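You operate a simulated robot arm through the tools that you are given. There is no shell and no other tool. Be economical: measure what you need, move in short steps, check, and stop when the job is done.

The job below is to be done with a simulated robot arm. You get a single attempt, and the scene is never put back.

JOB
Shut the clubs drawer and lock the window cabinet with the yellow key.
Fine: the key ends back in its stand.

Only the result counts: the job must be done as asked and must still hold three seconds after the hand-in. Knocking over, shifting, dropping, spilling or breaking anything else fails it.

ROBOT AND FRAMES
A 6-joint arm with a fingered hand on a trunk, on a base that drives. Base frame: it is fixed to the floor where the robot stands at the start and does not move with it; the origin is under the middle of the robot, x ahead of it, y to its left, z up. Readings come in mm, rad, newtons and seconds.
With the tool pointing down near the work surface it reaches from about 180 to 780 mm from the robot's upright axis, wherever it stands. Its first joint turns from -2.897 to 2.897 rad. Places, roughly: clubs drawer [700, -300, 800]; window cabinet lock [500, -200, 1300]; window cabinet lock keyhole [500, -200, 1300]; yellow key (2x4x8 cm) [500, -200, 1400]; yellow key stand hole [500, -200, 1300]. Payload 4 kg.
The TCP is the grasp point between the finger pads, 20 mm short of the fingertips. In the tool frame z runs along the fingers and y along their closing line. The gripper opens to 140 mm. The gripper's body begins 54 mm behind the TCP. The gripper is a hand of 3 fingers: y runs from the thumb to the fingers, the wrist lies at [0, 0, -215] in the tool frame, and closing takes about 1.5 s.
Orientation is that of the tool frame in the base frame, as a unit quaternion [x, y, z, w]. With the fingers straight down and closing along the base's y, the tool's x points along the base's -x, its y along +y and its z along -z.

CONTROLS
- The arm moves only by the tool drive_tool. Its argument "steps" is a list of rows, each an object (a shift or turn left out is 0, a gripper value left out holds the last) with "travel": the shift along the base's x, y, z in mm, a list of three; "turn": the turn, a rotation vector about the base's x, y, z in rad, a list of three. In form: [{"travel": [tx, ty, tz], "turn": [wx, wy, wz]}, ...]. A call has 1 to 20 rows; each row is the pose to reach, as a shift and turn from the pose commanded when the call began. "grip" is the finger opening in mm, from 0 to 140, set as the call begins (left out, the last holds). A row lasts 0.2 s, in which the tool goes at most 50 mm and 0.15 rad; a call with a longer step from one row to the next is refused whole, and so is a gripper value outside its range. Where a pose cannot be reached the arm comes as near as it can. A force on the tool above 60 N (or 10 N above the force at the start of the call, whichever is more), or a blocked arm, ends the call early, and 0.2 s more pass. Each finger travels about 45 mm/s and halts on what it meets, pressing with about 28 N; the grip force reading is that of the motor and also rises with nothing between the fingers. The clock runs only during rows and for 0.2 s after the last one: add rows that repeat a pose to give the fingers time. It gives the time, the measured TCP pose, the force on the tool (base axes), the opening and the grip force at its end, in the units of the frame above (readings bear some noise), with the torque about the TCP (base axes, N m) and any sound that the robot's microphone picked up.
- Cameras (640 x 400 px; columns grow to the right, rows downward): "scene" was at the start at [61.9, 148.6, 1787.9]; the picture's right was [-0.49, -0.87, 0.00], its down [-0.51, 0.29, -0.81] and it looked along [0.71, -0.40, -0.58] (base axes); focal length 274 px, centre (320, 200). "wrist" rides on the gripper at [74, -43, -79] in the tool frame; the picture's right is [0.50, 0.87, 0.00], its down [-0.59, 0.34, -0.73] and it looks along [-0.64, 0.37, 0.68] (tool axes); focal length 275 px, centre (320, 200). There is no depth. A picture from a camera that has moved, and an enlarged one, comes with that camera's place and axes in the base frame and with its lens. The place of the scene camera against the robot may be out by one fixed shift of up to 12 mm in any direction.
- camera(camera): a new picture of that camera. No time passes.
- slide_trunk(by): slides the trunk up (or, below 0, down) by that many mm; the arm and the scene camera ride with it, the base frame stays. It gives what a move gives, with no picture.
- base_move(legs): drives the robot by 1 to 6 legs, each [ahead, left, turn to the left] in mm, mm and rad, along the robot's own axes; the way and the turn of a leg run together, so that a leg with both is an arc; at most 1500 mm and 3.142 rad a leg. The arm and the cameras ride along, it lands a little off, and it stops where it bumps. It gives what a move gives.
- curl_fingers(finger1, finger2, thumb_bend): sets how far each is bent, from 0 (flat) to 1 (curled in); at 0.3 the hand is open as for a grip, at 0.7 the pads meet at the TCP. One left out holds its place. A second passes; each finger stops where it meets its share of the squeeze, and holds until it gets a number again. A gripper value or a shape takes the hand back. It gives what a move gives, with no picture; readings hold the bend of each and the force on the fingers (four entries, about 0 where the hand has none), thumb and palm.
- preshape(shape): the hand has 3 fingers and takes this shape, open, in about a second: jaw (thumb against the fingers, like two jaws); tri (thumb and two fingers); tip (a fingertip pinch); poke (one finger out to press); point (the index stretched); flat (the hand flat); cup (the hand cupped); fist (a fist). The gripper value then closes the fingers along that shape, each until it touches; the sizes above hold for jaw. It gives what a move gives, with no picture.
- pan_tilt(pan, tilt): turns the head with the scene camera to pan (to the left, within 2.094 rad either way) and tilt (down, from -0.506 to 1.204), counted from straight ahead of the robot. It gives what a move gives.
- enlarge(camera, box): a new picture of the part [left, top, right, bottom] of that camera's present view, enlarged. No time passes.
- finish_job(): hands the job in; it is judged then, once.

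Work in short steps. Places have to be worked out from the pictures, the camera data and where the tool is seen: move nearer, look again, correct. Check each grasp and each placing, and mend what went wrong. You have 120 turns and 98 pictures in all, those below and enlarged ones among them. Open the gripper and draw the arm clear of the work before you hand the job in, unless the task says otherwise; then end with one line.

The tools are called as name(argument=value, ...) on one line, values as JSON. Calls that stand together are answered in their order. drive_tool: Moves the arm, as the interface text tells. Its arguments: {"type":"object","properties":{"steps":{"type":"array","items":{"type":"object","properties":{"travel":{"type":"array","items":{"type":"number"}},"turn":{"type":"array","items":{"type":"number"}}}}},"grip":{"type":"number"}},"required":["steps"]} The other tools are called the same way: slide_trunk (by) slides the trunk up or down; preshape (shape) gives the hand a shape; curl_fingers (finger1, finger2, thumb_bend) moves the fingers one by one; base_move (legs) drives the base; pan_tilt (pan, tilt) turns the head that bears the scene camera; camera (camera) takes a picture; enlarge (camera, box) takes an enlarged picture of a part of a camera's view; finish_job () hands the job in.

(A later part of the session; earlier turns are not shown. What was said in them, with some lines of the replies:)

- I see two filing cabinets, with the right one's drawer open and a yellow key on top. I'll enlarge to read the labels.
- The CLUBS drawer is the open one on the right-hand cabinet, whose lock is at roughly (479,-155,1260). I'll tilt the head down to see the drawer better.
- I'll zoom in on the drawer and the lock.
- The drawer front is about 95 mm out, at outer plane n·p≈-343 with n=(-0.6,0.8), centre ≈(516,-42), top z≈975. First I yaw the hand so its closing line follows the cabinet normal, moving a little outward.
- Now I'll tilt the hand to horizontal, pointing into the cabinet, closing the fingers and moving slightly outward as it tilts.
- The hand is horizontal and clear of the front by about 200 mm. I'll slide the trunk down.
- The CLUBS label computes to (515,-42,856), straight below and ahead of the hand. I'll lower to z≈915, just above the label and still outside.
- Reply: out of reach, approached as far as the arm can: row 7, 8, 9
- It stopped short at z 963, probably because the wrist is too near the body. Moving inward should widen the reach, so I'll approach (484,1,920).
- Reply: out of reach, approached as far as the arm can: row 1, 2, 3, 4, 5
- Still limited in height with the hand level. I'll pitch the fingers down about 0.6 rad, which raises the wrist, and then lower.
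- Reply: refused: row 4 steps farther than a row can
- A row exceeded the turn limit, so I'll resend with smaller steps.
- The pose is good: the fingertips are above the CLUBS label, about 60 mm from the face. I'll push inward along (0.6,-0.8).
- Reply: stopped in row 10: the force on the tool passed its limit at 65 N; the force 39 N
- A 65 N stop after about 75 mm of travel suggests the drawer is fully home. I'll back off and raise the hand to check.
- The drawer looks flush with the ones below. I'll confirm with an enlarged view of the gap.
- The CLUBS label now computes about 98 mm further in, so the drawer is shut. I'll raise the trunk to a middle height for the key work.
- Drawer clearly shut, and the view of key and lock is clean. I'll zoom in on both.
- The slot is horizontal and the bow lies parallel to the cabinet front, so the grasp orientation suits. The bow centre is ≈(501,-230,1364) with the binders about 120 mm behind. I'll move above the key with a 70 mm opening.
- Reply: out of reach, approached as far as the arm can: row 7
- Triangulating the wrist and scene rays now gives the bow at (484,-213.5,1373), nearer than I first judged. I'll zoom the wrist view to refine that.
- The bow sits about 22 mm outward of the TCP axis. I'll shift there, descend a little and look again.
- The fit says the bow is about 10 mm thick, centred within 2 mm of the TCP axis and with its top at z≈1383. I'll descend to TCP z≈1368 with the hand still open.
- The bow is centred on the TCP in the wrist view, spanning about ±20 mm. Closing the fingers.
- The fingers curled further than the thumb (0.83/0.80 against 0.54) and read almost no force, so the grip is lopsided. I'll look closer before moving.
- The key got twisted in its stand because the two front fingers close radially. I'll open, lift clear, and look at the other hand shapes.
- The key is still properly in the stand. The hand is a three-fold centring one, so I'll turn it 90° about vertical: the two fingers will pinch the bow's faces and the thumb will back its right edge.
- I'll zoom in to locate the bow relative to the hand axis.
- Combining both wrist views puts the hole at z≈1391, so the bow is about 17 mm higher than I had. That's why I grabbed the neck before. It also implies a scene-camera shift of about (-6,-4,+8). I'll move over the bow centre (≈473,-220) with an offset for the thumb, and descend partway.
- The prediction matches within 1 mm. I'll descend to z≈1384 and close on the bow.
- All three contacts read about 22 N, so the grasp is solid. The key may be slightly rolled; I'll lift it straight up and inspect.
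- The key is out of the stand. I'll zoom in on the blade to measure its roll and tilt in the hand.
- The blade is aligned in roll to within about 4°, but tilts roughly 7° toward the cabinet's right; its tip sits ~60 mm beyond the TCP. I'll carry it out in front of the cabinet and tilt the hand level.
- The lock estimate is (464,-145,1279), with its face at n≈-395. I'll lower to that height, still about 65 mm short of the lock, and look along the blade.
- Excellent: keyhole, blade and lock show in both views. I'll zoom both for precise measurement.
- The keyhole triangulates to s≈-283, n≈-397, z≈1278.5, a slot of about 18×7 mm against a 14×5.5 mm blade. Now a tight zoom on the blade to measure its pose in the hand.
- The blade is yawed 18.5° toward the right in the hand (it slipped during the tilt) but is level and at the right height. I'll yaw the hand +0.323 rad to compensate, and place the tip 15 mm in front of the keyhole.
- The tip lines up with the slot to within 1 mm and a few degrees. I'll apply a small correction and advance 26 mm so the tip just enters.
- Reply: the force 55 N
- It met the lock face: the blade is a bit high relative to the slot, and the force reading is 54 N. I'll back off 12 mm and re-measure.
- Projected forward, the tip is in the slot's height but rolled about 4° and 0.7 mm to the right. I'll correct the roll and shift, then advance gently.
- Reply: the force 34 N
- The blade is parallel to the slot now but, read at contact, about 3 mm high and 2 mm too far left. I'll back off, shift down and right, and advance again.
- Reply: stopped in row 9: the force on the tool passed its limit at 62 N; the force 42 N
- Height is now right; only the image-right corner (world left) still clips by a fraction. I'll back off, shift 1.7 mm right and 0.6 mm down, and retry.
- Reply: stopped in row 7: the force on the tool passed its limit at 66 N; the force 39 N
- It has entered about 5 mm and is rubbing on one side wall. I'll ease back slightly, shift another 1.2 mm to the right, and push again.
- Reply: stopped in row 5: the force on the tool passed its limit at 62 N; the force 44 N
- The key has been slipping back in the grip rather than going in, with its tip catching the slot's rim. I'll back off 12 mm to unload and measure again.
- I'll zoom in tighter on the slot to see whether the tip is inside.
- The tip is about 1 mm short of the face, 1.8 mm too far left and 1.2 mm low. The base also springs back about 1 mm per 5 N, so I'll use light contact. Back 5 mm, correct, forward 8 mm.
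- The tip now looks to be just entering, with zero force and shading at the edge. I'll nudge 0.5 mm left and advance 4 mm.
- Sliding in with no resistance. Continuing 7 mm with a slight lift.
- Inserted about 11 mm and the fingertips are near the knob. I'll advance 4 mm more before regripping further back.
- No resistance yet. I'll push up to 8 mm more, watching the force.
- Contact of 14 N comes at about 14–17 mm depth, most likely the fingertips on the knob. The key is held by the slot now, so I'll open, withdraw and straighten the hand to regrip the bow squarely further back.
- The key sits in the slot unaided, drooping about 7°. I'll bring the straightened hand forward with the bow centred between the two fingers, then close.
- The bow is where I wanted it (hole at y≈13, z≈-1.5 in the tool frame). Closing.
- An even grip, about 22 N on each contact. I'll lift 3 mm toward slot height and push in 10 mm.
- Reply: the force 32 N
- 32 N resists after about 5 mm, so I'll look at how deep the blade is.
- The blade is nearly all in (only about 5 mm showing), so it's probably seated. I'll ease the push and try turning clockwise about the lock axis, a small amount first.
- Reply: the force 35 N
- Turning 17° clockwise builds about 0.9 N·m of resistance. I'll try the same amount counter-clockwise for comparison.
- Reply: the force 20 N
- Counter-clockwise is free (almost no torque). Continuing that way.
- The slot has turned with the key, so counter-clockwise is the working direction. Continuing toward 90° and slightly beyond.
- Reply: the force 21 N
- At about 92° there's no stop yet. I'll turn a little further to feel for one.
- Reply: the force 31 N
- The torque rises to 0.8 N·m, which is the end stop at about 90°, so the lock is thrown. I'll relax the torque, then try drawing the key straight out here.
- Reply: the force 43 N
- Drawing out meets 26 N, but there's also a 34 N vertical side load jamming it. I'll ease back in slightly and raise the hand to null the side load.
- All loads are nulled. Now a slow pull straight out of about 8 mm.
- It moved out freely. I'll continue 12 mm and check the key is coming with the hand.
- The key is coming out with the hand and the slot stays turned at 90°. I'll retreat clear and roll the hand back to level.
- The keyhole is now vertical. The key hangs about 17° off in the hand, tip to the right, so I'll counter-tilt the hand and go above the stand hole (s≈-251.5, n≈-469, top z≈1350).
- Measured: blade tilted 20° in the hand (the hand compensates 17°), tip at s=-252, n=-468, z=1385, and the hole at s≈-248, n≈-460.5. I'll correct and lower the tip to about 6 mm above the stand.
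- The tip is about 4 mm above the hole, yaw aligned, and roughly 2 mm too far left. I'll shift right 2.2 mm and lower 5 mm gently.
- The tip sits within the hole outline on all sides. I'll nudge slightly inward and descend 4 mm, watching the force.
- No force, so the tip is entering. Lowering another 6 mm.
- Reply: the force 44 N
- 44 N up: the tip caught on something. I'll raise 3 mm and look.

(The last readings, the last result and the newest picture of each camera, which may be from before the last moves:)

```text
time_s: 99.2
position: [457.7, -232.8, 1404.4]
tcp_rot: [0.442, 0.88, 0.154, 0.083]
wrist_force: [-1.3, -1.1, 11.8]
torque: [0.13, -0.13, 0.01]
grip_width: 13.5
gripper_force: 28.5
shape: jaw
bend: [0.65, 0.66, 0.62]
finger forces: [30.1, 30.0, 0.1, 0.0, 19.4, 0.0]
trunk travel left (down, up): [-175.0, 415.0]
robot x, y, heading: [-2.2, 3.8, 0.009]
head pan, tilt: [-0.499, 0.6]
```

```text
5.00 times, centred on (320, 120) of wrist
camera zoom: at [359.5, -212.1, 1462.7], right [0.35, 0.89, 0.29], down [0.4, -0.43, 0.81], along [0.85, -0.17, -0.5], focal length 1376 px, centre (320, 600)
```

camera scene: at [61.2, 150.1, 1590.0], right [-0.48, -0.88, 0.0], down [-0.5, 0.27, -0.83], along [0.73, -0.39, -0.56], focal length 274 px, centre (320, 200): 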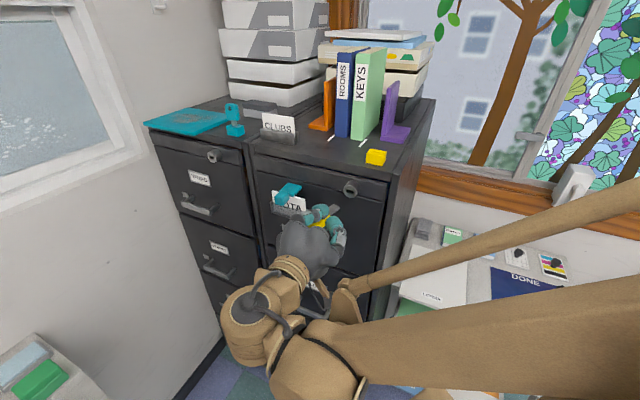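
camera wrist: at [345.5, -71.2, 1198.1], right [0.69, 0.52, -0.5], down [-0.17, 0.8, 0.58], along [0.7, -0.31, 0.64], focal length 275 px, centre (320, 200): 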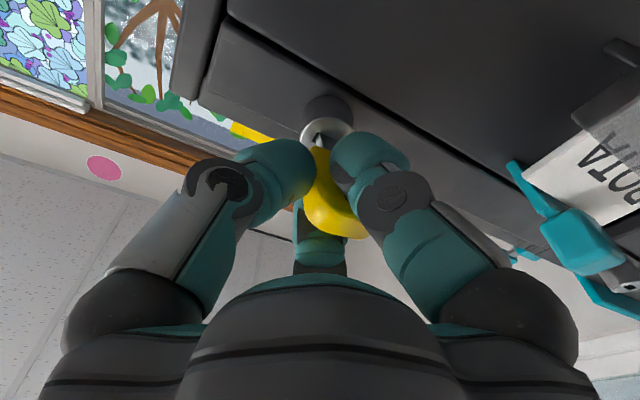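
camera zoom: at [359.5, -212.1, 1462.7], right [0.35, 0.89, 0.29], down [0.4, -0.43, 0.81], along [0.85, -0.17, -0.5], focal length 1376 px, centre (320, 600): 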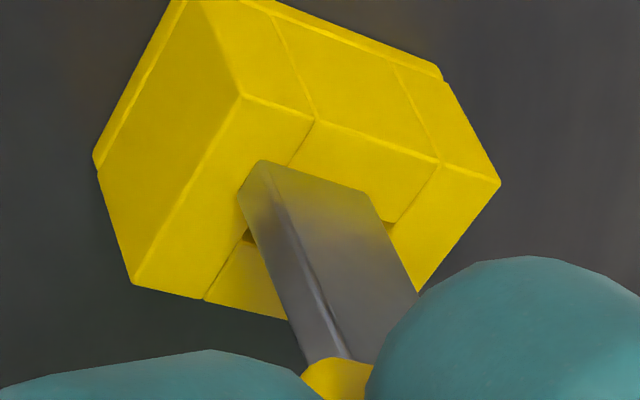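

The tip is on the stand's front rim; the stand top is at z≈1344, lower than I assumed. I need 3.9 mm inward and 4.3 mm left. Raise, shift, and lower again.

drive_tool(steps=[{"travel": [0, 0, 4]}, {"travel": [3, -0.3, 4]}, {"travel": [5.8, -0.5, 4]}, {"travel": [5.8, -0.5, 4]}, {"travel": [5.8, -0.5, 2]}, {"travel": [5.8, -0.5, 0]}, {"travel": [5.8, -0.5, -2]}, {"travel": [5.8, -0.5, -3]}, {"travel": [5.8, -0.5, -3]}])

```text
time_s: 101.2
position: [462.8, -231.9, 1403.0]
tcp_rot: [0.442, 0.88, 0.154, 0.085]
wrist_force: [2.0, -3.0, 41.4]
torque: [0.17, -0.49, -0.03]
grip_width: 13.3
gripper_force: 27.8
shape: jaw
bend: [0.65, 0.66, 0.62]
finger forces: [29.9, 34.8, 0.0, 0.1, 22.2, 0.1]
trunk travel left (down, up): [-175.0, 415.0]
robot x, y, heading: [-1.3, 0.1, 0.007]
head pan, tilt: [-0.499, 0.6]
```

Still blocked. I'll ease to light contact and use one of the last pictures to measure precisely.

drive_tool(steps=[{"travel": [0, 0, 1.5]}, {"travel": [0, 0, 2.2]}, {"travel": [0, 0, 2.2]}])

enlarge(camera="wrist", box=[295, 90, 351, 150])

```text
time_s: 102.0
position: [463.7, -231.7, 1403.9]
tcp_rot: [0.442, 0.88, 0.154, 0.083]
wrist_force: [0.6, -1.3, 15.7]
torque: [0.11, -0.14, 0.0]
grip_width: 13.6
gripper_force: 28.2
shape: jaw
bend: [0.65, 0.66, 0.62]
finger forces: [29.8, 30.4, 0.1, 0.0, 19.1, 0.0]
trunk travel left (down, up): [-175.0, 415.0]
robot x, y, heading: [-1.8, 4.4, 0.005]
head pan, tilt: [-0.499, 0.6]
```

```text
6.67 times, centred on (323, 120) of wrist
camera zoom: at [365.5, -212.2, 1462.5], right [0.35, 0.89, 0.29], down [0.4, -0.42, 0.81], along [0.85, -0.17, -0.5], focal length 1835 px, centre (300, 733)
```

zoom: 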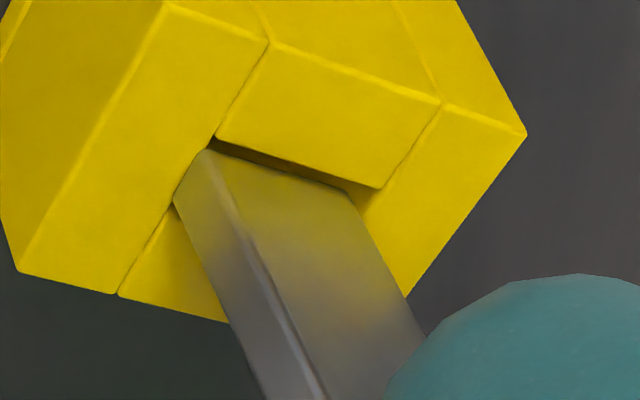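

Very clear: depth is centred, only the blade's left image edge overlaps the rim. The tip needs 1.6 mm toward world left. Raise, shift, lower.

drive_tool(steps=[{"travel": [0, 0, 3]}, {"travel": [1.3, 1.0, 3]}, {"travel": [1.3, 1.0, 3]}, {"travel": [1.3, 1.0, 1.5]}, {"travel": [1.3, 1.0, 0]}, {"travel": [1.3, 1.0, -1.5]}, {"travel": [1.3, 1.0, -3]}, {"travel": [1.3, 1.0, -3]}])

```text
time_s: 103.8
position: [465.7, -231.5, 1400.6]
tcp_rot: [0.441, 0.88, 0.154, 0.083]
wrist_force: [0.9, -0.2, -0.7]
torque: [0.01, 0.01, -0.06]
grip_width: 13.3
gripper_force: 27.9
shape: jaw
bend: [0.65, 0.66, 0.62]
finger forces: [28.7, 28.4, 0.1, 0.0, 16.7, 0.0]
trunk travel left (down, up): [-175.0, 415.0]
robot x, y, heading: [1.4, 5.1, 0.012]
head pan, tilt: [-0.499, 0.6]
```

It's in: below the rim with zero force. Lowering 8 mm more.

drive_tool(steps=[{"travel": [0, 0, -2]}, {"travel": [0, 0, -4]}, {"travel": [0, 0, -6]}, {"travel": [0, 0, -8]}, {"travel": [0, 0, -8]}])

```text
time_s: 105.0
position: [466.0, -231.5, 1392.5]
tcp_rot: [0.441, 0.88, 0.154, 0.084]
wrist_force: [0.7, 0.6, 0.0]
torque: [0.02, -0.01, -0.03]
grip_width: 13.0
gripper_force: 28.1
shape: jaw
bend: [0.65, 0.66, 0.62]
finger forces: [28.6, 28.4, 0.1, 0.0, 16.7, 0.1]
trunk travel left (down, up): [-175.0, 415.0]
robot x, y, heading: [-1.6, 3.1, 0.005]
head pan, tilt: [-0.499, 0.6]
```

Still free. Continuing down in small steps until it seats.

drive_tool(steps=[{"travel": [0, 0, -1.5]}, {"travel": [0, 0, -3]}, {"travel": [0, 0, -4.5]}, {"travel": [0, 0, -6]}, {"travel": [0, 0, -7]}, {"travel": [0, 0, -7]}])

```text
time_s: 106.4
position: [465.6, -231.3, 1387.2]
tcp_rot: [0.442, 0.88, 0.154, 0.083]
wrist_force: [0.2, -0.3, 0.1]
torque: [-0.05, 0.02, -0.04]
grip_width: 13.1
gripper_force: 28.1
shape: jaw
bend: [0.65, 0.66, 0.62]
finger forces: [28.6, 28.4, 0.0, 0.0, 16.7, 0.0]
trunk travel left (down, up): [-175.0, 415.0]
robot x, y, heading: [-0.3, 3.4, 0.01]
head pan, tilt: [-0.499, 0.6]
```

drive_tool(steps=[{"travel": [0, 0, -1]}, {"travel": [0, 0, -2]}, {"travel": [0, 0, -3]}, {"travel": [0, 0, -3]}])

```text
time_s: 107.4
position: [464.3, -232.8, 1383.4]
tcp_rot: [0.442, 0.88, 0.154, 0.084]
wrist_force: [-0.5, -3.7, 22.8]
torque: [0.13, -0.28, -0.04]
grip_width: 13.2
gripper_force: 28.4
shape: jaw
bend: [0.65, 0.66, 0.62]
finger forces: [29.5, 32.2, 0.0, 0.0, 20.0, 0.1]
trunk travel left (down, up): [-175.0, 415.0]
robot x, y, heading: [-2.6, -0.3, 0.009]
head pan, tilt: [-0.499, 0.6]
```

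It seated at z≈1383, just as predicted. I'll relieve the pressure, open the fingers, and retreat along the hand's own axis.

drive_tool(steps=[{"travel": [0, 0, 1]}, {"travel": [0, 0, 1]}, {"travel": [0, 0, 1]}, {"travel": [0, 0, 1]}, {"travel": [0, 0, 1]}, {"travel": [0, 0, 1]}, {"travel": [0, 0, 1]}, {"travel": [0, 0, 1]}], grip=80)

drive_tool(steps=[{"travel": [-2.7, -2, 9.4]}, {"travel": [-5.5, -4.1, 18.8]}, {"travel": [-11, -8.2, 37.6]}, {"travel": [-19.2, -14.4, 65.7]}, {"travel": [-27.4, -20.6, 94]}, {"travel": [-27.4, -20.6, 120]}])

```text
time_s: 109.2
position: [466.5, -232.2, 1384.1]
tcp_rot: [0.442, 0.88, 0.153, 0.084]
wrist_force: [-0.5, 0.7, -0.3]
torque: [0.03, -0.01, 0.01]
grip_width: 79.4
gripper_force: 0.0
shape: jaw
bend: [0.31, 0.31, 0.3]
finger forces: [0.0, 0.0, 0.1, 0.0, 0.0, 0.0]
trunk travel left (down, up): [-175.0, 415.0]
robot x, y, heading: [-1.3, -0.8, 0.008]
head pan, tilt: [-0.499, 0.6]
```

```text
time_s: 110.6
position: [441.5, -254.3, 1503.9]
tcp_rot: [0.441, 0.881, 0.153, 0.084]
wrist_force: [0.2, 0.1, 0.1]
torque: [-0.03, 0.0, 0.01]
grip_width: 79.6
gripper_force: 0.1
shape: jaw
bend: [0.31, 0.31, 0.3]
finger forces: [0.0, 0.0, 0.0, 0.0, 0.0, 0.0]
trunk travel left (down, up): [-175.0, 415.0]
robot x, y, heading: [3.6, 1.1, 0.009]
head pan, tilt: [-0.499, 0.6]
```

No forces on retreat. I'll draw the arm well clear, then take a last scene picture to verify.

drive_tool(steps=[{"travel": [-5, 30, 10]}, {"travel": [-13, 68, 20]}, {"travel": [-22, 108, 20]}, {"travel": [-30, 150, 20]}, {"travel": [-35, 190, 20]}, {"travel": [-35, 225, 20]}, {"travel": [-35, 260, 20]}, {"travel": [-35, 260, 20]}])

enlarge(camera="scene", box=[240, 100, 420, 240])

```text
time_s: 112.4
position: [404.3, 6.8, 1524.2]
tcp_rot: [0.442, 0.88, 0.153, 0.082]
wrist_force: [-0.4, -0.6, 0.9]
torque: [-0.03, -0.02, 0.02]
grip_width: 79.8
gripper_force: 0.1
shape: jaw
bend: [0.31, 0.31, 0.3]
finger forces: [0.0, 0.0, 0.0, 0.1, 0.0, 0.0]
trunk travel left (down, up): [-175.0, 415.0]
robot x, y, heading: [-1.9, -1.5, 0.011]
head pan, tilt: [-0.499, 0.6]
```

```text
2.86 times, centred on (330, 170) of scene
camera zoom: at [60.2, 151.4, 1590.0], right [-0.47, -0.88, 0.0], down [-0.5, 0.27, -0.82], along [0.73, -0.39, -0.57], focal length 784 px, centre (291, 286)
```

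zoom: 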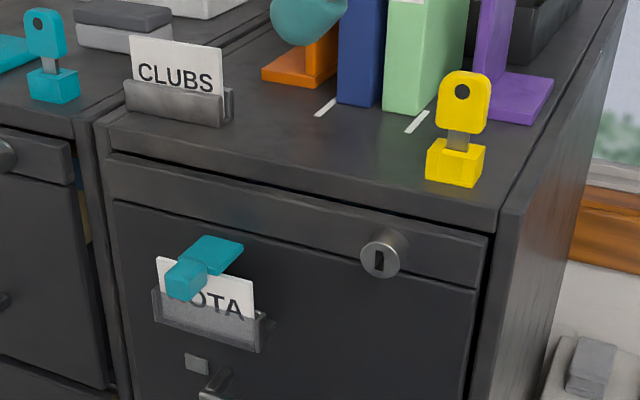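

The key is back in its stand, the keyhole is turned to the locked position, the CLUBS drawer is shut and nothing else has moved. The hand is open and clear, so I'm handing in.

finish_job()

```text
The job is handed in.
```

The clubs drawer is shut, the window cabinet's lock is turned about 90° counter-clockwise to its end stop with the yellow key, and the key is back in its stand. I judged it locked by the stop and the turned keyhole; I heard no click and didn't tug a drawer to check.
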